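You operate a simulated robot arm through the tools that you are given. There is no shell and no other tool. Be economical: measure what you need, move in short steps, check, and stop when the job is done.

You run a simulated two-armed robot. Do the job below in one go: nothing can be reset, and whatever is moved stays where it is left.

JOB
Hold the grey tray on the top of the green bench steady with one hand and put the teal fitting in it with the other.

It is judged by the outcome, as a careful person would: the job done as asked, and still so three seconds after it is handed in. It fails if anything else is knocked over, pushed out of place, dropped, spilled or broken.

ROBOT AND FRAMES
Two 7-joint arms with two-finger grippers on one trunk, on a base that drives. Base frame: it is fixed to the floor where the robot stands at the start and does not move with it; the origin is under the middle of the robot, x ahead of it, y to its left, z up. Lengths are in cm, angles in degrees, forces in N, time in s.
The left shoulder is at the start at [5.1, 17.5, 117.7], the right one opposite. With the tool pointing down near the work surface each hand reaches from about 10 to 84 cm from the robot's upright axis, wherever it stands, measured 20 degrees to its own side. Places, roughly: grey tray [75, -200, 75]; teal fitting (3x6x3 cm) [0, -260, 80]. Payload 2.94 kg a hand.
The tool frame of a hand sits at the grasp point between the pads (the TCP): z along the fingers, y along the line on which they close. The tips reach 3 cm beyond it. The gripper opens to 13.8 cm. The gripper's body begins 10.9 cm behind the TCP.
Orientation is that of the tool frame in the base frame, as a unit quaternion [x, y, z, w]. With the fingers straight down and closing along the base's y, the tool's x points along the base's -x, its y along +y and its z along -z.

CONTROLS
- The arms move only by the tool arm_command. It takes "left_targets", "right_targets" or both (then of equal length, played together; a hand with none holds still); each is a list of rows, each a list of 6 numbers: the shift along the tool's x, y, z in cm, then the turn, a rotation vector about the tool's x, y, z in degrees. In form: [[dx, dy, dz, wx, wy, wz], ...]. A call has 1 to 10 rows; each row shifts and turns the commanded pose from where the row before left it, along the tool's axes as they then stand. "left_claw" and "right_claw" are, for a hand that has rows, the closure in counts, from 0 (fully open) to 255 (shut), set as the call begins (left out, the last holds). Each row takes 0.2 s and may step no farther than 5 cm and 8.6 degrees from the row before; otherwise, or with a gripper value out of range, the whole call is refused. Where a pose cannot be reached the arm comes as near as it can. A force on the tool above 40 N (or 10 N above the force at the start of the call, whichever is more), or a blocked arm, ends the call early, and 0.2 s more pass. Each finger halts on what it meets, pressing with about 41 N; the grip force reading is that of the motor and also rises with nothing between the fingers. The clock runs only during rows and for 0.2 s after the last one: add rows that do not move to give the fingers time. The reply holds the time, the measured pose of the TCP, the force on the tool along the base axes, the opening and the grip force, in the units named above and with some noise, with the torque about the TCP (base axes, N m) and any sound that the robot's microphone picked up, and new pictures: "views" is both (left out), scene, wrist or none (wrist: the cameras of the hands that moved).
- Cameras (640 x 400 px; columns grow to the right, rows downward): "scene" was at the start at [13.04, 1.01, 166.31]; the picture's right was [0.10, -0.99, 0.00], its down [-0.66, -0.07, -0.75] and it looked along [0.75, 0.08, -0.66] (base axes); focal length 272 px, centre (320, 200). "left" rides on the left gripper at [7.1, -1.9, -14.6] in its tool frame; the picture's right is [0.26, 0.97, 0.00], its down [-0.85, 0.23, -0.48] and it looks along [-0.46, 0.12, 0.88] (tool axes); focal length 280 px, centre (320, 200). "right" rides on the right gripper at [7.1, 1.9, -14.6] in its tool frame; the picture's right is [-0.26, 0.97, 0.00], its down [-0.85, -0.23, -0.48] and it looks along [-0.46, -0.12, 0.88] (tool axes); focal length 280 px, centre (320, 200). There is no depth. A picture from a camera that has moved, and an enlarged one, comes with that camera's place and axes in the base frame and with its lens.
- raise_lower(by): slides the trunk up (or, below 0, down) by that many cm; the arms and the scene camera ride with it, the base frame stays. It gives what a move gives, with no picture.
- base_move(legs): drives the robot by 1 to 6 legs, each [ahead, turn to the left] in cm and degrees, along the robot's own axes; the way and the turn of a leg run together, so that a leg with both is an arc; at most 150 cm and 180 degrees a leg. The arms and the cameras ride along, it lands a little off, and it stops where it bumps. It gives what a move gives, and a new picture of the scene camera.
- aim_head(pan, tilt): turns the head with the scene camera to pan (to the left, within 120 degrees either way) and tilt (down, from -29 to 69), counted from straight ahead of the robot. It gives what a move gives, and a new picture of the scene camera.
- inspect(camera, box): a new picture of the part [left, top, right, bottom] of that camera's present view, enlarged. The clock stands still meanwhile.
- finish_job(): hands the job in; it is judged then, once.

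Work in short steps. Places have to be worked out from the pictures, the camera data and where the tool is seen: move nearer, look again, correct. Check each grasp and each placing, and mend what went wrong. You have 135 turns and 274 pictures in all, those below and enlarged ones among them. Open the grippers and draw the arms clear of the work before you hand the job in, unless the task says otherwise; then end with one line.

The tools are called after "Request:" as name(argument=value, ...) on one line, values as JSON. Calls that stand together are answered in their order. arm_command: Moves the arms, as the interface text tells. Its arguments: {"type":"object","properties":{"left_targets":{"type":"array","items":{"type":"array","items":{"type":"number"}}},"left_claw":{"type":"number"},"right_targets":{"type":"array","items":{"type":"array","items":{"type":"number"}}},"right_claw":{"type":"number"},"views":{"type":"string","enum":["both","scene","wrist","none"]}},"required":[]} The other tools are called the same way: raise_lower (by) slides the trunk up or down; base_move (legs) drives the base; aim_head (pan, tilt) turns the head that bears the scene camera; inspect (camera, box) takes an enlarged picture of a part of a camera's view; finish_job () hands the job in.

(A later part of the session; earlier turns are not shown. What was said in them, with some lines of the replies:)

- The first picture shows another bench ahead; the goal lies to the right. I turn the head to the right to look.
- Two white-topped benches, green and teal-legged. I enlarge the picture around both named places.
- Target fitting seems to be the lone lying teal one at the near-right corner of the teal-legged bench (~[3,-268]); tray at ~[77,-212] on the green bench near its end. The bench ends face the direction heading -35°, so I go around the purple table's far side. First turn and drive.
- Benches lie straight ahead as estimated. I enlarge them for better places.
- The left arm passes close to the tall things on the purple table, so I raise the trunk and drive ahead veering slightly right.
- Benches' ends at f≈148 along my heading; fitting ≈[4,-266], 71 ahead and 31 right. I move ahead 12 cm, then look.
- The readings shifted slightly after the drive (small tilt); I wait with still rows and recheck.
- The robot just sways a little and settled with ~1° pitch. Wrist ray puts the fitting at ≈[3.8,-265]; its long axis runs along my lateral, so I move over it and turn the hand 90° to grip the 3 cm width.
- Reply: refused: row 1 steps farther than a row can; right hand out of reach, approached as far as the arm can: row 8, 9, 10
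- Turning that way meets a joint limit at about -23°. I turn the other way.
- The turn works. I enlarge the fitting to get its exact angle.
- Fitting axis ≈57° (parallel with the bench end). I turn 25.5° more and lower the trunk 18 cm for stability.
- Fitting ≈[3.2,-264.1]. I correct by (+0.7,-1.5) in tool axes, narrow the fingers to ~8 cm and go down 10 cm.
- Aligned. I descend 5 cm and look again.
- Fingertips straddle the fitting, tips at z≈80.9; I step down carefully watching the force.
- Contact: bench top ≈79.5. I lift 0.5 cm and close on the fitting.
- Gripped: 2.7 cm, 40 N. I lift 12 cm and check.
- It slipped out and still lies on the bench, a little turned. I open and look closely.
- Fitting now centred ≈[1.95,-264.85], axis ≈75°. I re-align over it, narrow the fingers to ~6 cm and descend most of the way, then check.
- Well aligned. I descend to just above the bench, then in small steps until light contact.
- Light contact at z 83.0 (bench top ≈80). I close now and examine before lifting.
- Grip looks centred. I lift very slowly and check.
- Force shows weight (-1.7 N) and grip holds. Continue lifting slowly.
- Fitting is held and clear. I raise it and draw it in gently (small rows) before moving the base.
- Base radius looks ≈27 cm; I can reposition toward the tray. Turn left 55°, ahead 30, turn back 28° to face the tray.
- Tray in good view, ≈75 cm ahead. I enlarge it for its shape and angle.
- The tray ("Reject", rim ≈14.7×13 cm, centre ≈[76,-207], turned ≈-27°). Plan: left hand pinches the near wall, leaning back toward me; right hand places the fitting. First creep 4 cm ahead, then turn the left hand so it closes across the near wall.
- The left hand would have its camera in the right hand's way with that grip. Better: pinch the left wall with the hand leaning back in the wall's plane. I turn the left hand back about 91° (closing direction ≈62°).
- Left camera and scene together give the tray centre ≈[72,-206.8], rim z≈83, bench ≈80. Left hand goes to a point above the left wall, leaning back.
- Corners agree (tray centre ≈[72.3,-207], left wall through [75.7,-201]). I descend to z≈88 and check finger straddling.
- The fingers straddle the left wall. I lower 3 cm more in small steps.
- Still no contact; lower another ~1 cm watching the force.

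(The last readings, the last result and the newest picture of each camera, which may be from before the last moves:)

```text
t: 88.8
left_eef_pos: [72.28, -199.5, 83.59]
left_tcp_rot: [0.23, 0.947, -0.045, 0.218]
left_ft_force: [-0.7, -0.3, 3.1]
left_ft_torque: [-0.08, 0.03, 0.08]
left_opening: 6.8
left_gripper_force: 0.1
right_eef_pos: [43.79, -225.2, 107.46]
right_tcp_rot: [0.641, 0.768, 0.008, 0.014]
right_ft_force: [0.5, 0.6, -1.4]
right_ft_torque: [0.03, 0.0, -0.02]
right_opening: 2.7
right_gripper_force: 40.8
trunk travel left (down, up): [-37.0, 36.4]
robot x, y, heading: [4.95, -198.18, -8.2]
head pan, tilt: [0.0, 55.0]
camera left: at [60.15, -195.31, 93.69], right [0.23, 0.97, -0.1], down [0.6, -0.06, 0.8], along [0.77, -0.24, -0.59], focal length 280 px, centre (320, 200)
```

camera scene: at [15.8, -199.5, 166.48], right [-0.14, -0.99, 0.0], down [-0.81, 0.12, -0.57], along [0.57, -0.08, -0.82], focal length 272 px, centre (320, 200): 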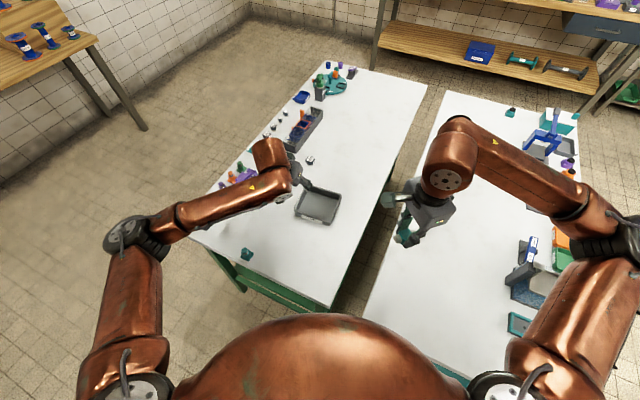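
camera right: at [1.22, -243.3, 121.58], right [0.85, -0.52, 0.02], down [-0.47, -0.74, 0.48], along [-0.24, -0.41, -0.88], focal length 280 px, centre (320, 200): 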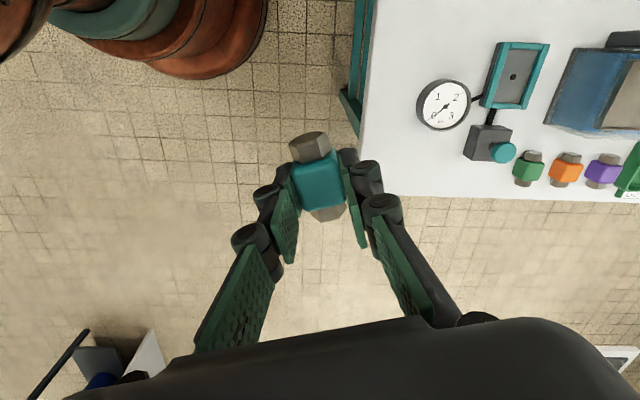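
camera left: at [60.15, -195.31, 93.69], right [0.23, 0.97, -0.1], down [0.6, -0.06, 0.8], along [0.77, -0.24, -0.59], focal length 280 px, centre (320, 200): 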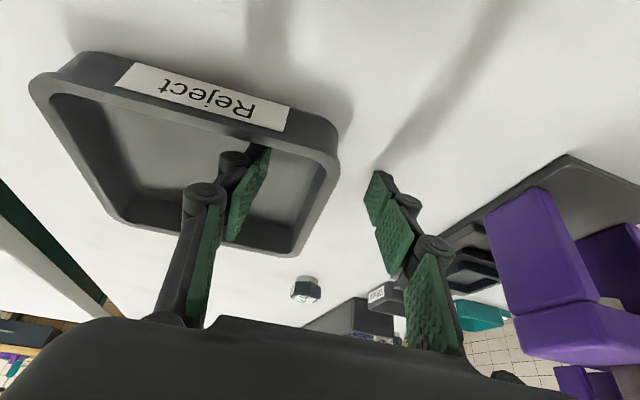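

Inner tip just touches the tray floor. I raise 0.6 cm and close gently on the wall.

Request:
arm_command(left_targets=[[-0.25, 0, -0.55, 0, 0, 0], [0, 0, 0, 0, 0, 0]], views="none")

Request:
arm_command(left_targets=[[0, 0, 0, 0, 0, 0], [0, 0, 0, 0, 0, 0], [0, 0, 0, 0, 0, 0], [0, 0, 0, 0, 0, 0]], left_claw=220, views="wrist")

Request:
inspect(camera="scene", box=[260, 150, 388, 230])

```text
t: 89.3
left_eef_pos: [72.44, -199.41, 84.17]
left_tcp_rot: [0.231, 0.947, -0.045, 0.218]
left_ft_force: [-0.2, -0.6, 0.7]
left_ft_torque: [-0.01, -0.01, 0.01]
left_opening: 6.78
left_gripper_force: 0.1
right_eef_pos: [43.88, -225.28, 107.57]
right_tcp_rot: [0.641, 0.767, 0.008, 0.013]
right_ft_force: [0.2, -0.5, -1.6]
right_ft_torque: [-0.03, -0.02, 0.02]
right_opening: 2.69
right_gripper_force: 40.3
trunk travel left (down, up): [-37.0, 36.4]
robot x, y, heading: [5.13, -198.02, -8.1]
head pan, tilt: [0.0, 55.0]
```

```text
t: 90.3
left_eef_pos: [72.34, -199.33, 84.16]
left_tcp_rot: [0.231, 0.947, -0.046, 0.218]
left_ft_force: [0.1, -0.6, -0.8]
left_ft_torque: [-0.03, -0.03, 0.02]
left_opening: 1.89
left_gripper_force: 0.0
right_eef_pos: [43.92, -225.15, 107.49]
right_tcp_rot: [0.641, 0.767, 0.008, 0.014]
right_ft_force: [0.1, 0.3, -1.0]
right_ft_torque: [0.02, 0.0, -0.02]
right_opening: 2.74
right_gripper_force: 40.9
trunk travel left (down, up): [-37.0, 36.4]
robot x, y, heading: [4.84, -198.0, -8.5]
head pan, tilt: [0.0, 55.0]
camera left: at [60.12, -195.34, 94.27], right [0.23, 0.97, -0.1], down [0.6, -0.06, 0.8], along [0.77, -0.24, -0.59], focal length 280 px, centre (320, 200)
```

left: 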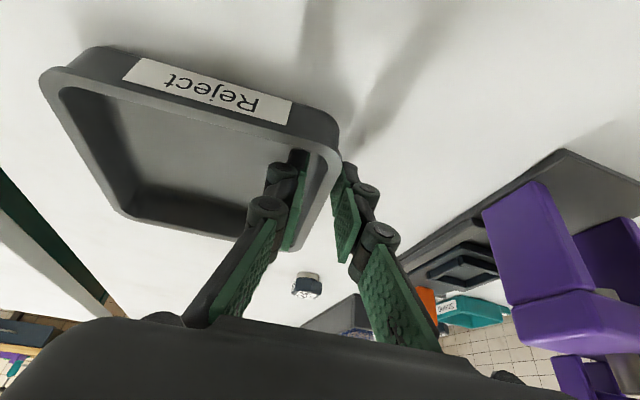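

```text
5.00 times, centred on (324, 190) of scene
camera zoom: at [15.87, -199.55, 166.47], right [-0.14, -0.99, 0.0], down [-0.81, 0.12, -0.57], along [0.57, -0.08, -0.82], focal length 1361 px, centre (300, 250)
```

zoom: 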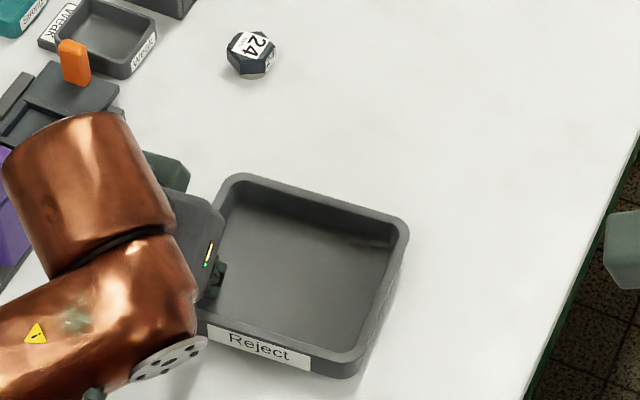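

Wall well between the fingers. I close fully to grip it.

Request:
arm_command(left_targets=[[0, 0, 0, 0, 0, 0], [0, 0, 0, 0, 0, 0], [0, 0, 0, 0, 0, 0]], left_claw=255, views="wrist")

Request:
inspect(camera="scene", box=[260, 150, 388, 230])

```text
t: 91.2
left_eef_pos: [72.22, -199.35, 84.08]
left_tcp_rot: [0.23, 0.947, -0.045, 0.218]
left_ft_force: [0.1, 1.1, -0.2]
left_ft_torque: [-0.11, 0.01, -0.05]
left_opening: 0.6
left_gripper_force: 32.5
right_eef_pos: [43.82, -225.22, 107.49]
right_tcp_rot: [0.641, 0.767, 0.008, 0.014]
right_ft_force: [1.0, 0.6, -1.4]
right_ft_torque: [0.0, 0.02, 0.01]
right_opening: 2.72
right_gripper_force: 41.2
trunk travel left (down, up): [-37.0, 36.4]
robot x, y, heading: [4.99, -198.11, -8.4]
head pan, tilt: [0.0, 55.0]
camera left: at [60.12, -195.34, 94.27], right [0.23, 0.97, -0.1], down [0.6, -0.06, 0.8], along [0.77, -0.24, -0.59], focal length 280 px, centre (320, 200)
```

left: 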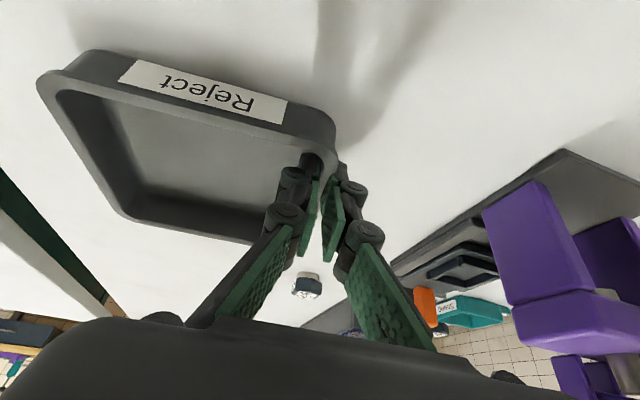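

```text
5.00 times, centred on (324, 190) of scene
camera zoom: at [15.86, -199.55, 166.47], right [-0.14, -0.99, 0.0], down [-0.81, 0.12, -0.57], along [0.57, -0.08, -0.82], focal length 1361 px, centre (300, 250)
```

zoom: 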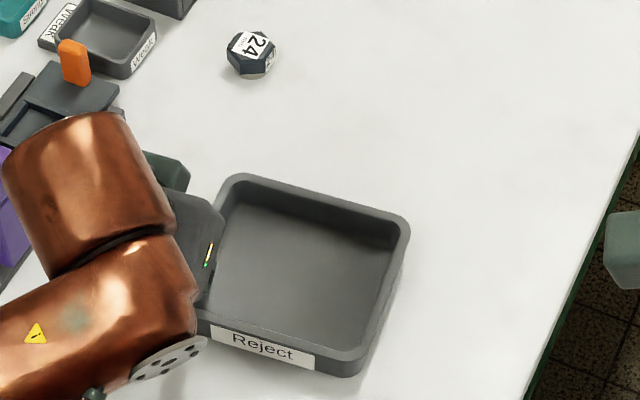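

Tray is gripped (0.6 cm wall, 32 N). Now the right hand brings the fitting forward first, then sideways; slow rows.

Request:
arm_command(right_targets=[[-0.2, 1.2, 0, 0, 0, 0], [-0.4, 2.1, 0, 0, 0, 0], [-0.4, 2.1, 0, 0, 0, 0], [-0.4, 2.1, 0, 0, 0, 0], [-0.4, 2.1, 0, 0, 0, 0], [-0.4, 2.1, 0, 0, 0, 0], [-0.4, 2.1, 0, 0, 0, 0], [-0.4, 2.1, 0, 0, 0, 0], [-0.4, 2.1, 0, 0, 0, 0], [-0.2, 1.5, 0, 0, 0, 0]], views="none")

Request:
arm_command(right_targets=[[0, 0, 0, 0, 0, 4], [0, 0, 0, 0, 0, 4], [0, 0, 0, 0, 0, 4], [0, 0, 0, 0, 0, 4], [0, 0, 0, 0, 0, 4], [0, 0, 0, 0, 0, 0]], views="both")

```text
t: 93.3
left_eef_pos: [72.37, -199.47, 84.28]
left_tcp_rot: [0.231, 0.947, -0.045, 0.218]
left_ft_force: [0.4, 0.4, -0.3]
left_ft_torque: [-0.08, 0.08, -0.03]
left_opening: 0.59
left_gripper_force: 32.7
right_eef_pos: [63.75, -225.33, 108.04]
right_tcp_rot: [0.641, 0.767, 0.008, 0.014]
right_ft_force: [0.3, -0.4, -1.4]
right_ft_torque: [-0.01, 0.04, -0.01]
right_opening: 2.72
right_gripper_force: 41.0
trunk travel left (down, up): [-37.0, 36.4]
robot x, y, heading: [5.28, -198.19, -8.5]
head pan, tilt: [0.0, 55.0]
```

```text
t: 94.8
left_eef_pos: [72.27, -199.37, 84.23]
left_tcp_rot: [0.232, 0.947, -0.046, 0.217]
left_ft_force: [-0.6, -0.1, -0.1]
left_ft_torque: [-0.11, 0.02, 0.0]
left_opening: 0.59
left_gripper_force: 33.3
right_eef_pos: [63.69, -225.37, 108.15]
right_tcp_rot: [0.765, 0.644, 0.01, 0.012]
right_ft_force: [0.2, -0.7, -1.8]
right_ft_torque: [0.0, -0.01, 0.01]
right_opening: 2.71
right_gripper_force: 41.3
trunk travel left (down, up): [-37.0, 36.4]
robot x, y, heading: [4.91, -197.87, -8.3]
head pan, tilt: [0.0, 55.0]
camera scene: at [15.88, -199.54, 166.47], right [-0.14, -0.99, 0.0], down [-0.81, 0.12, -0.57], along [0.57, -0.08, -0.82], focal length 272 px, centre (320, 200)
camera right: at [66.21, -218.55, 122.72], right [0.91, -0.42, 0.03], down [-0.39, -0.79, 0.47], along [-0.17, -0.44, -0.88], focal length 280 px, centre (320, 200)
```

scene: 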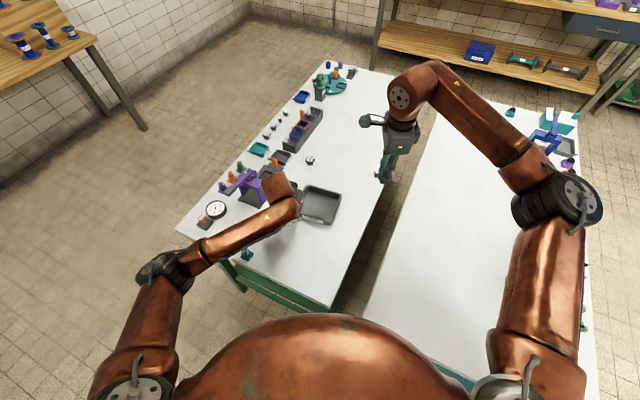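
right: 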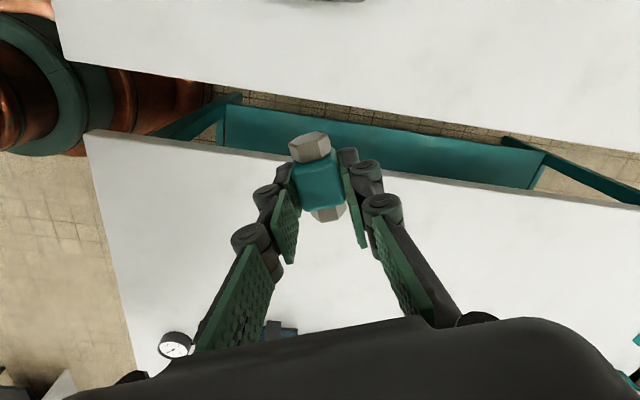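

I move sideways over the tray about 60 % and check for clearance.

Request:
arm_command(right_targets=[[1.2, 0.4, 0, 0, 0, 0], [1.8, 0.62, 0, 0, 0, 0], [2, 0.68, 0, 0, 0, 0], [2, 0.68, 0, 0, 0, 0], [2, 0.68, 0, 0, 0, 0], [1.2, 0.4, 0, 0, 0, 0], [0, 0, 0, 0, 0, 0]], views="both")

Request:
inspect(camera="scene", box=[240, 90, 432, 210])

```text
t: 96.3
left_eef_pos: [72.22, -199.35, 84.13]
left_tcp_rot: [0.231, 0.947, -0.046, 0.218]
left_ft_force: [-0.1, -0.2, 0.0]
left_ft_torque: [-0.11, 0.03, -0.03]
left_opening: 0.61
left_gripper_force: 33.1
right_eef_pos: [68.81, -215.82, 108.23]
right_tcp_rot: [0.765, 0.644, 0.011, 0.012]
right_ft_force: [0.6, 0.2, -1.1]
right_ft_torque: [0.01, 0.0, 0.0]
right_opening: 2.69
right_gripper_force: 40.9
trunk travel left (down, up): [-37.0, 36.4]
robot x, y, heading: [5.19, -198.37, -8.4]
head pan, tilt: [0.0, 55.0]
camera scene: at [15.88, -199.54, 166.47], right [-0.14, -0.99, 0.0], down [-0.81, 0.12, -0.57], along [0.57, -0.08, -0.82], focal length 272 px, centre (320, 200)
camera right: at [71.38, -209.05, 122.85], right [0.91, -0.42, 0.03], down [-0.39, -0.8, 0.47], along [-0.17, -0.44, -0.88], focal length 280 px, centre (320, 200)
```

scene: 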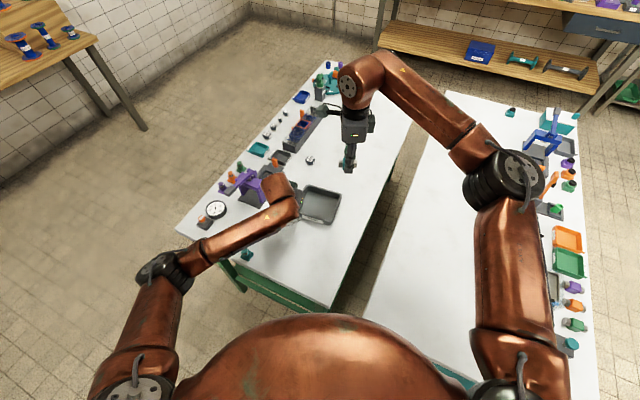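
right: 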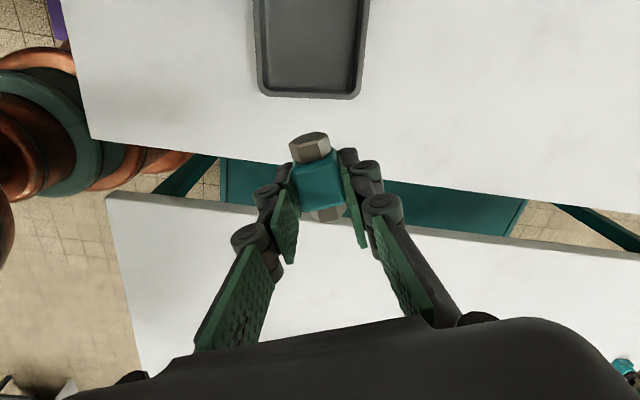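

```text
3.33 times, centred on (336, 150) of scene
camera zoom: at [15.88, -199.54, 166.47], right [-0.14, -0.99, 0.0], down [-0.81, 0.12, -0.57], along [0.57, -0.08, -0.82], focal length 908 px, centre (267, 367)
```

zoom: 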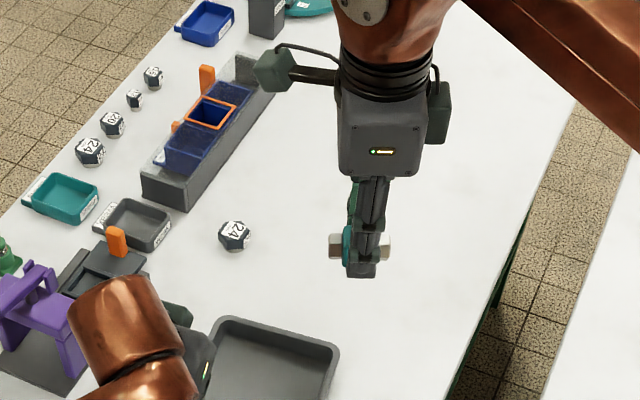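

Right camera confirms the tray (centre ≈[72.6,-207.2]). I finish the sideways move, then lower to z≈96.

Request:
arm_command(right_targets=[[1.2, 0.5, 0, 0, 0, 0], [1.9, 0.8, 0, 0, 0, 0], [1.9, 0.8, 0, 0, 0, 0], [1.3, 0.5, 0, 0, 0, 0], [0, 0, 1.5, 0, 0, 0], [0, 0, 2, 0, 0, 0], [0, 0, 2, 0, 0, 0], [0, 0, 2, 0, 0, 0], [0, 0, 2, 0, 0, 0], [0, 0, 1, 0, 0, 0]], views="both")

Request:
inspect(camera="scene", box=[240, 110, 400, 210])

```text
t: 98.5
left_eef_pos: [72.34, -199.31, 84.05]
left_tcp_rot: [0.23, 0.947, -0.045, 0.219]
left_ft_force: [-0.1, 0.1, 0.8]
left_ft_torque: [-0.13, 0.05, 0.02]
left_opening: 0.63
left_gripper_force: 32.6
right_eef_pos: [72.67, -210.06, 97.81]
right_tcp_rot: [0.764, 0.645, 0.01, 0.012]
right_ft_force: [-0.6, -0.1, -0.5]
right_ft_torque: [0.02, 0.0, -0.01]
right_opening: 2.73
right_gripper_force: 40.7
trunk travel left (down, up): [-37.0, 36.4]
robot x, y, heading: [5.11, -198.17, -8.4]
head pan, tilt: [0.0, 55.0]
camera scene: at [15.9, -199.51, 166.47], right [-0.14, -0.99, 0.0], down [-0.81, 0.12, -0.57], along [0.57, -0.08, -0.82], focal length 272 px, centre (320, 200)
camera right: at [75.26, -203.26, 112.4], right [0.91, -0.42, 0.03], down [-0.39, -0.8, 0.47], along [-0.17, -0.44, -0.88], focal length 280 px, centre (320, 200)
```

scene: 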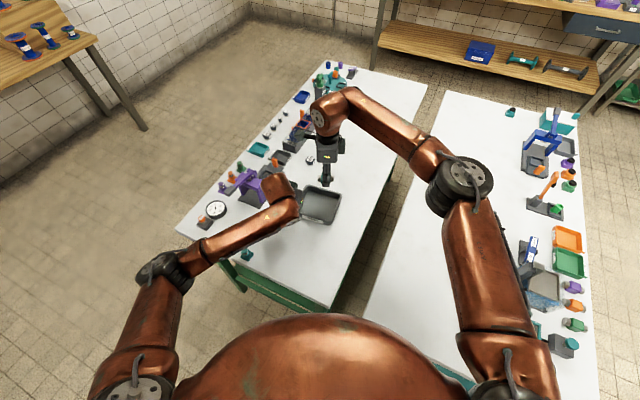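
right: 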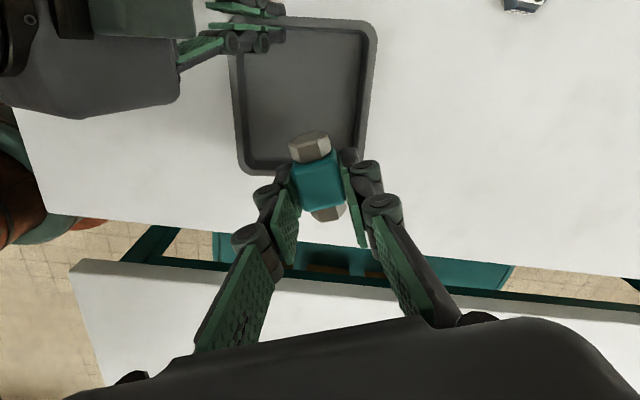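

```text
4.00 times, centred on (320, 160) of scene
camera zoom: at [15.9, -199.51, 166.47], right [-0.14, -0.99, 0.0], down [-0.81, 0.12, -0.57], along [0.57, -0.08, -0.82], focal length 1089 px, centre (320, 360)
```

zoom: 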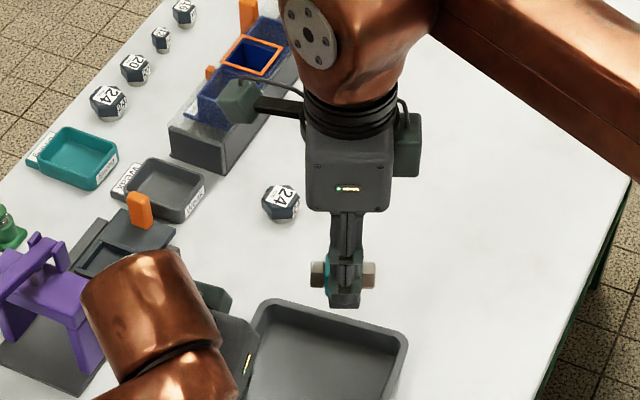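

Clear of the left hand and centred over the tray's right half. Lower to z≈86.

Request:
arm_command(right_targets=[[0, 0, 1.5, 0, 0, 0], [0, 0, 2, 0, 0, 0], [0, 0, 2, 0, 0, 0], [0, 0, 2, 0, 0, 0], [0, 0, 2, 0, 0, 0], [0, 0, 1.5, 0, 0, 0], [0, 0, 0.7, 0, 0, 0], [0, 0, 0, 0, 0, 0]], views="wrist")

Request:
inspect(camera="scene", box=[240, 130, 400, 230])

```text
t: 100.3
left_eef_pos: [72.25, -199.44, 84.28]
left_tcp_rot: [0.23, 0.947, -0.046, 0.218]
left_ft_force: [0.1, 0.5, 0.5]
left_ft_torque: [-0.13, 0.03, 0.04]
left_opening: 0.63
left_gripper_force: 33.1
right_eef_pos: [72.98, -210.13, 86.03]
right_tcp_rot: [0.764, 0.644, 0.01, 0.012]
right_ft_force: [0.4, -0.4, -1.5]
right_ft_torque: [-0.04, 0.05, 0.02]
right_opening: 2.71
right_gripper_force: 41.1
trunk travel left (down, up): [-37.0, 36.4]
robot x, y, heading: [5.01, -198.17, -8.4]
head pan, tilt: [0.0, 55.0]
camera right: at [75.59, -203.38, 100.64], right [0.91, -0.42, 0.03], down [-0.38, -0.8, 0.47], along [-0.17, -0.44, -0.88], focal length 280 px, centre (320, 200)
```

right: 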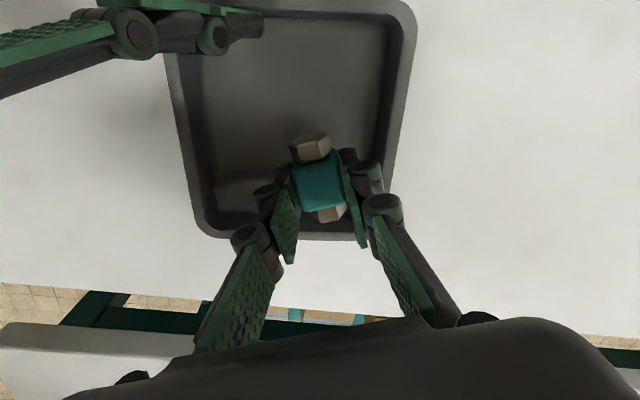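

```text
4.00 times, centred on (320, 180) of scene
camera zoom: at [15.89, -199.51, 166.47], right [-0.14, -0.99, 0.0], down [-0.81, 0.12, -0.57], along [0.57, -0.08, -0.82], focal length 1089 px, centre (320, 280)
```

zoom: 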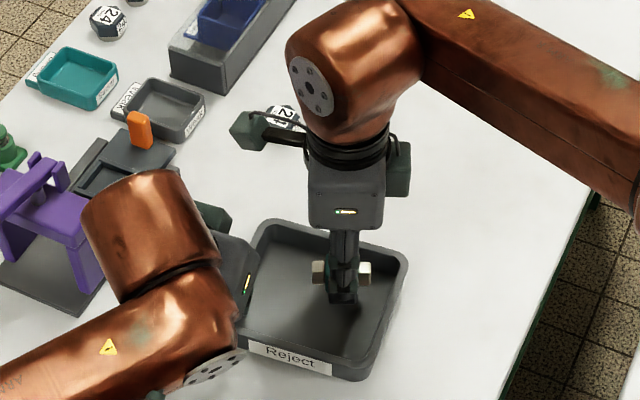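

I shift 0.5 cm off the back wall and lower in small steps until contact.

Request:
arm_command(right_targets=[[0, -0.5, 0.6, 0, 0, 0], [0, 0, 0.6, 0, 0, 0], [0, 0, 0.4, 0, 0, 0], [0, 0, 0, 0, 0, 0]], views="none")

Request:
arm_command(right_targets=[[0, 0, 0.3, 0, 0, 0], [0, 0, 0.3, 0, 0, 0], [0, 0, 0, 0, 0, 0]], views="wrist")

```text
t: 101.3
left_eef_pos: [72.27, -199.3, 84.0]
left_tcp_rot: [0.23, 0.947, -0.045, 0.218]
left_ft_force: [0.6, 0.2, 0.1]
left_ft_torque: [-0.1, 0.01, 0.0]
left_opening: 0.59
left_gripper_force: 33.0
right_eef_pos: [72.73, -210.05, 84.44]
right_tcp_rot: [0.765, 0.644, 0.01, 0.012]
right_ft_force: [-0.2, 0.3, -2.2]
right_ft_torque: [-0.05, -0.01, -0.02]
right_opening: 2.71
right_gripper_force: 41.0
trunk travel left (down, up): [-37.0, 36.4]
robot x, y, heading: [4.53, -198.34, -8.4]
head pan, tilt: [0.0, 55.0]
```

```text
t: 102.2
left_eef_pos: [72.42, -199.37, 84.15]
left_tcp_rot: [0.23, 0.947, -0.046, 0.218]
left_ft_force: [0.5, 0.1, 0.6]
left_ft_torque: [-0.07, 0.06, 0.02]
left_opening: 0.62
left_gripper_force: 33.1
right_eef_pos: [72.72, -210.0, 83.95]
right_tcp_rot: [0.765, 0.644, 0.01, 0.011]
right_ft_force: [0.3, -0.4, -1.1]
right_ft_torque: [-0.02, 0.0, 0.0]
right_opening: 2.71
right_gripper_force: 41.0
trunk travel left (down, up): [-37.0, 36.4]
robot x, y, heading: [5.24, -198.31, -8.3]
head pan, tilt: [0.0, 55.0]
camera right: at [75.22, -203.3, 98.49], right [0.91, -0.42, 0.03], down [-0.39, -0.8, 0.47], along [-0.17, -0.44, -0.88], focal length 280 px, centre (320, 200)
```

right: 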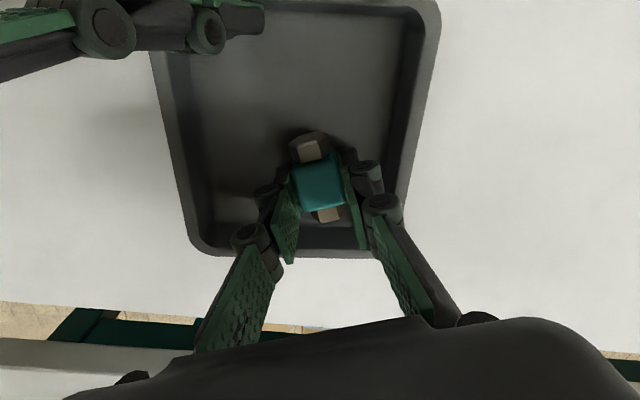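

No contact yet; further 0.25 cm steps.

Request:
arm_command(right_targets=[[0, 0, 0.25, 0, 0, 0], [0, 0, 0.15, 0, 0, 0], [0, 0, 0, 0, 0, 0]], views="none")

Request:
arm_command(right_targets=[[0, 0, 0.15, 0, 0, 0], [0, 0, 0.15, 0, 0, 0], [0, 0, 0, 0, 0, 0]], views="none")

```text
t: 103.0
left_eef_pos: [72.14, -199.33, 84.16]
left_tcp_rot: [0.23, 0.948, -0.045, 0.218]
left_ft_force: [1.2, -0.6, 0.5]
left_ft_torque: [-0.13, 0.04, 0.04]
left_opening: 0.6
left_gripper_force: 33.0
right_eef_pos: [72.71, -210.04, 83.49]
right_tcp_rot: [0.765, 0.644, 0.011, 0.012]
right_ft_force: [0.5, 0.4, 1.8]
right_ft_torque: [-0.05, 0.04, 0.02]
right_opening: 2.71
right_gripper_force: 41.4
trunk travel left (down, up): [-37.0, 36.4]
robot x, y, heading: [5.25, -197.92, -8.3]
head pan, tilt: [0.0, 55.0]
```

```text
t: 103.8
left_eef_pos: [72.16, -199.32, 84.18]
left_tcp_rot: [0.23, 0.947, -0.046, 0.218]
left_ft_force: [5.4, -1.3, -5.9]
left_ft_torque: [-0.06, 0.08, 0.19]
left_opening: 0.64
left_gripper_force: 32.7
right_eef_pos: [72.7, -210.02, 83.53]
right_tcp_rot: [0.765, 0.644, 0.011, 0.012]
right_ft_force: [-3.7, -1.3, 25.7]
right_ft_torque: [-0.03, 0.54, 0.13]
right_opening: 2.69
right_gripper_force: 41.0
trunk travel left (down, up): [-37.0, 36.4]
robot x, y, heading: [4.76, -198.3, -8.2]
head pan, tilt: [0.0, 55.0]
```

The fitting rests on the tray floor. I back off 0.2 and open to ~5 cm.

Request:
arm_command(right_targets=[[0, 0, -0.25, 0, 0, 0], [0, 0, 0, 0, 0, 0]], views="none")

Request:
arm_command(right_targets=[[0, 0, 0, 0, 0, 0], [0, 0, 0, 0, 0, 0], [0, 0, 0, 0, 0, 0]], right_claw=168, views="wrist")

```text
t: 104.3
left_eef_pos: [72.35, -199.35, 84.23]
left_tcp_rot: [0.23, 0.947, -0.046, 0.218]
left_ft_force: [-1.5, -0.1, -2.6]
left_ft_torque: [-0.06, 0.17, 0.19]
left_opening: 0.6
left_gripper_force: 32.7
right_eef_pos: [72.71, -209.94, 83.61]
right_tcp_rot: [0.764, 0.645, 0.01, 0.012]
right_ft_force: [3.1, 0.5, 15.1]
right_ft_torque: [0.03, 0.14, -0.06]
right_opening: 2.72
right_gripper_force: 40.8
trunk travel left (down, up): [-37.0, 36.4]
robot x, y, heading: [5.27, -197.76, -8.4]
head pan, tilt: [0.0, 55.0]
```

```text
t: 105.2
left_eef_pos: [72.31, -199.44, 84.22]
left_tcp_rot: [0.231, 0.947, -0.046, 0.217]
left_ft_force: [0.3, 0.2, -1.6]
left_ft_torque: [0.01, 0.28, -0.06]
left_opening: 0.61
left_gripper_force: 33.1
right_eef_pos: [72.55, -210.05, 83.47]
right_tcp_rot: [0.764, 0.645, 0.01, 0.011]
right_ft_force: [-0.5, -0.6, 3.5]
right_ft_torque: [0.0, 0.04, 0.03]
right_opening: 4.73
right_gripper_force: 0.8
trunk travel left (down, up): [-37.0, 36.4]
robot x, y, heading: [4.89, -198.39, -8.2]
head pan, tilt: [0.0, 55.0]
camera right: at [75.17, -203.36, 98.01], right [0.91, -0.42, 0.03], down [-0.39, -0.79, 0.47], along [-0.17, -0.44, -0.88], focal length 280 px, centre (320, 200)
```

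right: 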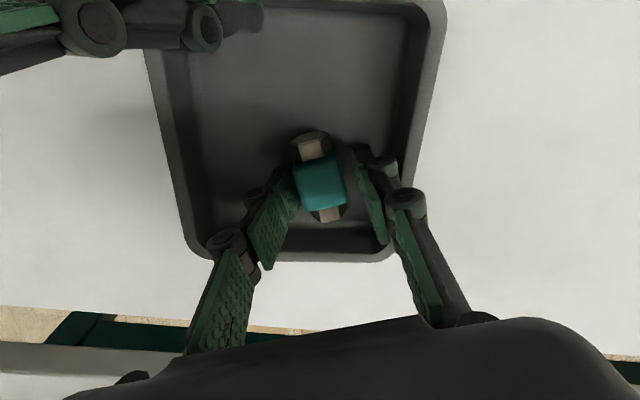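

Released; fingers clear on both sides of the fitting and inside the walls. I lift the right hand straight up.

Request:
arm_command(right_targets=[[0, 0, -0.5, 0, 0, 0], [0, 0, -1, 0, 0, 0], [0, 0, -2, 0, 0, 0], [0, 0, -2.5, 0, 0, 0], [0, 0, -3, 0, 0, 0], [0, 0, -3, 0, 0, 0], [0, 0, -3, 0, 0, 0], [0, 0, -3, 0, 0, 0], [0, 0, -3, 0, 0, 0], [0, 0, 0, 0, 0, 0]], views="wrist")

```text
t: 107.3
left_eef_pos: [72.37, -199.44, 84.11]
left_tcp_rot: [0.23, 0.947, -0.045, 0.217]
left_ft_force: [0.4, -0.8, 0.5]
left_ft_torque: [-0.17, -0.01, 0.03]
left_opening: 0.61
left_gripper_force: 33.4
right_eef_pos: [71.96, -209.98, 104.38]
right_tcp_rot: [0.765, 0.644, 0.01, 0.012]
right_ft_force: [0.0, -0.3, -1.3]
right_ft_torque: [0.0, 0.01, -0.02]
right_opening: 4.68
right_gripper_force: 0.0
trunk travel left (down, up): [-37.0, 36.4]
robot x, y, heading: [4.82, -198.44, -8.5]
head pan, tilt: [0.0, 55.0]
camera right: at [74.54, -203.23, 119.08], right [0.91, -0.42, 0.03], down [-0.39, -0.8, 0.47], along [-0.17, -0.44, -0.88], focal length 280 px, centre (320, 200)
```

right: 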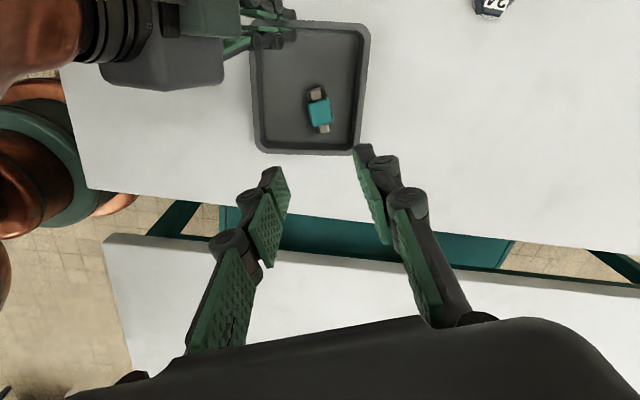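

The fitting lies in the tray. I draw the right hand away and then open the left hand slightly.

Request:
arm_command(right_targets=[[-2, -0.7, -0.5, 0, 0, 0], [-3, -1, 0, 0, 0, 0], [-3, -1, 0, 0, 0, 0], [-3, -1, 0, 0, 0, 0], [-3, -1, 0, 0, 0, 0], [-3, -1, 0, 0, 0, 0], [-1, -4, 0, 0, 0, 0], [-1, -4, 0, 0, 0, 0], [-1, -4, 0, 0, 0, 0], [0, 0, 0, 0, 0, 0]], views="none")

Request:
arm_command(left_targets=[[0, 0, 0, 0, 0, 0], [0, 0, 0, 0, 0, 0], [0, 0, 0, 0, 0, 0], [0, 0, 0, 0, 0, 0]], left_claw=190, views="both")

```text
t: 109.5
left_eef_pos: [72.28, -199.43, 84.21]
left_tcp_rot: [0.231, 0.947, -0.046, 0.219]
left_ft_force: [0.4, -0.9, 0.3]
left_ft_torque: [-0.08, 0.1, 0.03]
left_opening: 0.6
left_gripper_force: 32.9
right_eef_pos: [51.1, -226.67, 104.33]
right_tcp_rot: [0.764, 0.645, 0.01, 0.011]
right_ft_force: [-0.9, -0.2, 0.1]
right_ft_torque: [0.01, 0.01, -0.02]
right_opening: 4.69
right_gripper_force: 0.1
trunk travel left (down, up): [-37.0, 36.4]
robot x, y, heading: [5.04, -198.16, -8.5]
head pan, tilt: [0.0, 55.0]
```

```text
t: 110.5
left_eef_pos: [72.26, -199.33, 84.15]
left_tcp_rot: [0.231, 0.947, -0.045, 0.218]
left_ft_force: [0.7, 0.1, 0.3]
left_ft_torque: [-0.01, -0.02, 0.04]
left_opening: 3.53
left_gripper_force: 0.0
right_eef_pos: [51.19, -226.63, 104.3]
right_tcp_rot: [0.765, 0.644, 0.01, 0.012]
right_ft_force: [-0.4, 0.1, 0.3]
right_ft_torque: [0.0, -0.01, 0.03]
right_opening: 4.72
right_gripper_force: 0.0
trunk travel left (down, up): [-37.0, 36.4]
robot x, y, heading: [4.99, -198.42, -8.2]
head pan, tilt: [0.0, 55.0]
camera scene: at [15.86, -199.55, 166.47], right [-0.14, -0.99, 0.0], down [-0.81, 0.12, -0.57], along [0.57, -0.08, -0.82], focal length 272 px, centre (320, 200)
camera left: at [60.12, -195.33, 94.27], right [0.23, 0.97, -0.1], down [0.6, -0.06, 0.8], along [0.77, -0.24, -0.59], focal length 280 px, centre (320, 200)
```

scene: 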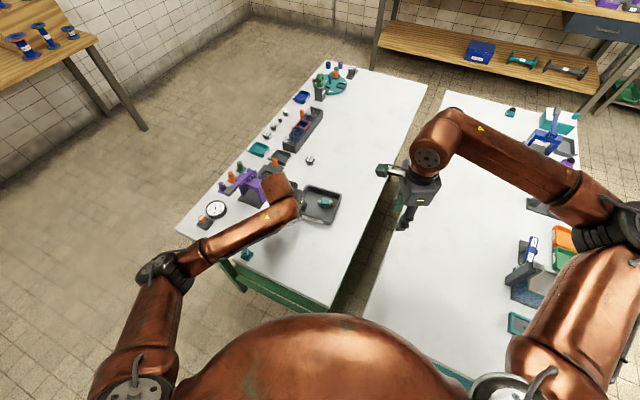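
left: 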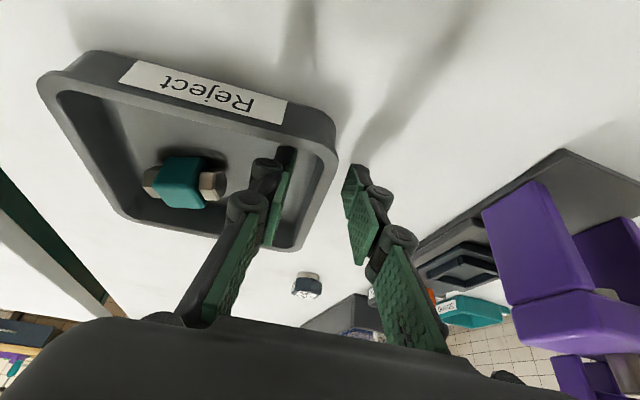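

Left fingers are off the wall and clear of the fitting. Lift the left hand straight up, then back.

Request:
arm_command(left_targets=[[-0.44, 0, -0.9, 0, 0, 0], [-0.87, 0, -1.8, 0, 0, 0], [-0.87, 0, -1.8, 0, 0, 0], [-1.3, 0, -2.7, 0, 0, 0], [-1.7, 0, -3.6, 0, 0, 0], [-1.7, 0, -3.6, 0, 0, 0], [-1.7, 0, -3.6, 0, 0, 0], [0, 0, -4, 0, 0, 0], [0, 0, -4, 0, 0, 0], [0, 0, 0, 0, 0, 0]], left_claw=190, views="none")

Request:
arm_command(left_targets=[[3.5, 0, -1.5, 0, 0, 0], [3.5, 0, -1.5, 0, 0, 0], [3.5, 0, -1.5, 0, 0, 0], [0, 0, 0, 0, 0, 0], [0, 0, 0, 0, 0, 0]], left_claw=0, right_targets=[[0, 0, 0, 0, 0, 0], [0, 0, 0, 0, 0, 0], [0, 0, 0, 0, 0, 0], [0, 0, 0, 0, 0, 0], [0, 0, 0, 0, 0, 0]], right_claw=0, views="scene")

Request:
inspect(camera="scene", box=[180, 110, 388, 240])

```text
t: 112.8
left_eef_pos: [68.86, -198.08, 111.2]
left_tcp_rot: [0.231, 0.947, -0.046, 0.217]
left_ft_force: [0.3, -0.2, -0.1]
left_ft_torque: [0.02, -0.02, 0.0]
left_opening: 3.54
left_gripper_force: 0.0
right_eef_pos: [51.23, -226.82, 104.34]
right_tcp_rot: [0.764, 0.645, 0.01, 0.011]
right_ft_force: [-0.1, 0.2, 0.8]
right_ft_torque: [0.03, 0.03, -0.01]
right_opening: 4.72
right_gripper_force: 0.0
trunk travel left (down, up): [-37.0, 36.4]
robot x, y, heading: [5.11, -198.06, -8.3]
head pan, tilt: [0.0, 55.0]
```

```text
t: 114.0
left_eef_pos: [58.74, -192.68, 110.76]
left_tcp_rot: [0.23, 0.947, -0.045, 0.218]
left_ft_force: [-0.3, -0.4, -1.3]
left_ft_torque: [-0.01, -0.02, -0.02]
left_opening: 13.79
left_gripper_force: 0.0
right_eef_pos: [51.1, -226.64, 104.34]
right_tcp_rot: [0.766, 0.643, 0.009, 0.011]
right_ft_force: [-0.5, -0.2, 0.3]
right_ft_torque: [-0.02, -0.01, -0.04]
right_opening: 13.81
right_gripper_force: 0.1
trunk travel left (down, up): [-37.0, 36.4]
robot x, y, heading: [5.22, -198.22, -8.3]
head pan, tilt: [0.0, 55.0]
camera scene: at [15.8, -199.47, 166.48], right [-0.14, -0.99, 0.0], down [-0.81, 0.12, -0.57], along [0.57, -0.08, -0.82], focal length 272 px, centre (320, 200)
```

scene: 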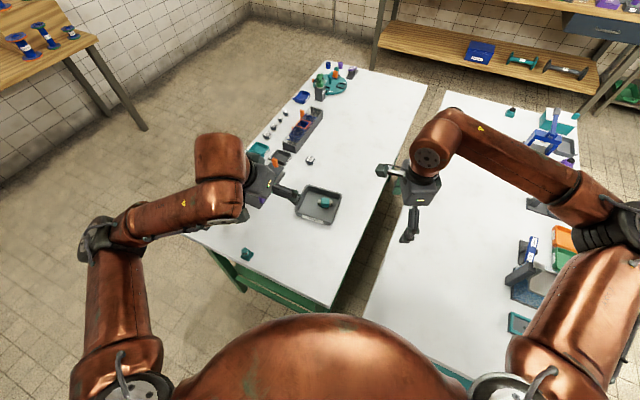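

```text
3.08 times, centred on (284, 175) of scene
camera zoom: at [15.8, -199.47, 166.48], right [-0.14, -0.99, 0.0], down [-0.81, 0.12, -0.57], along [0.57, -0.08, -0.82], focal length 838 px, centre (431, 277)
```

zoom: 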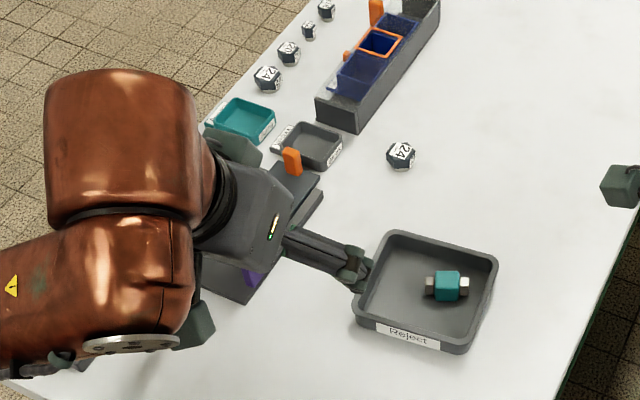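

The fitting lies in the tray, tray in place. I draw the left arm further up and back and check the rest of the bench.

Request:
arm_command(left_targets=[[0, 0, -4, 0, 0, 0], [0, 0, -4, 0, 0, 0], [1, 3, -3, 0, 0, 0], [1, 3, -3, 0, 0, 0], [1, 3, -3, 0, 0, 0], [0, 0, 0, 0, 0, 0]], left_claw=0, views="scene")

Request:
inspect(camera="scene", box=[180, 110, 388, 240])

```text
t: 115.3
left_eef_pos: [53.86, -180.47, 124.96]
left_tcp_rot: [0.231, 0.947, -0.046, 0.217]
left_ft_force: [0.6, 0.4, -0.1]
left_ft_torque: [0.03, 0.04, -0.03]
left_opening: 13.81
left_gripper_force: 0.1
right_eef_pos: [51.27, -226.8, 104.17]
right_tcp_rot: [0.764, 0.644, 0.011, 0.01]
right_ft_force: [0.9, 0.8, 0.3]
right_ft_torque: [0.05, 0.06, 0.02]
right_opening: 13.79
right_gripper_force: 0.2
trunk travel left (down, up): [-37.0, 36.4]
robot x, y, heading: [5.2, -197.71, -8.3]
head pan, tilt: [0.0, 55.0]
camera scene: at [15.98, -199.66, 166.45], right [-0.14, -0.99, 0.0], down [-0.81, 0.12, -0.57], along [0.57, -0.08, -0.82], focal length 272 px, centre (320, 200)
```

scene: 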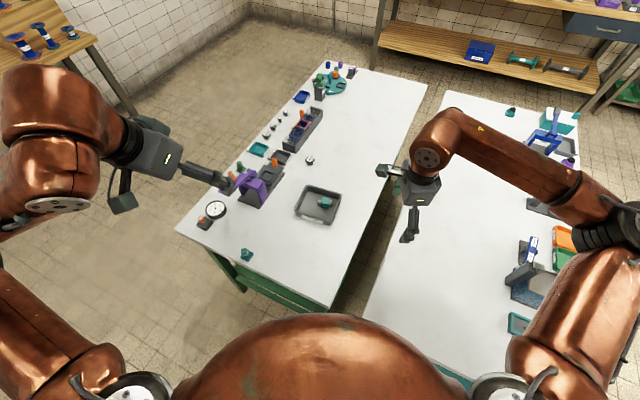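

```text
3.08 times, centred on (284, 175) of scene
camera zoom: at [15.98, -199.66, 166.45], right [-0.14, -0.99, 0.0], down [-0.81, 0.12, -0.57], along [0.57, -0.08, -0.82], focal length 838 px, centre (431, 277)
```

zoom: 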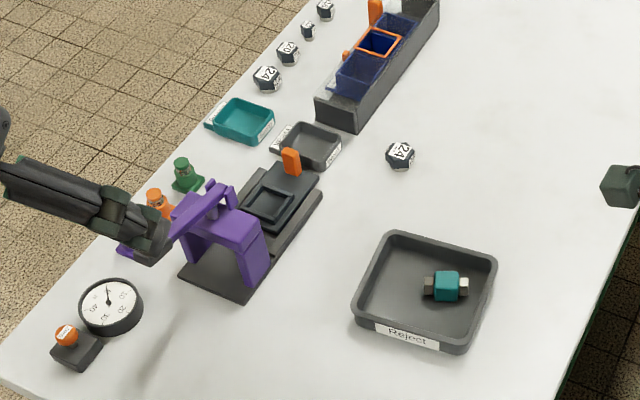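

Everything on the bench is undisturbed, the tray is in place with the fitting inside, and both hands are open and clear. I hand the job in.

Request:
finish_job()

```text
The job is handed in.
```

The teal fitting is lying in the grey tray marked "Reject" on the green bench. The left hand gripped the tray's wall while the right hand put the fitting in, and both hands are now open and clear.
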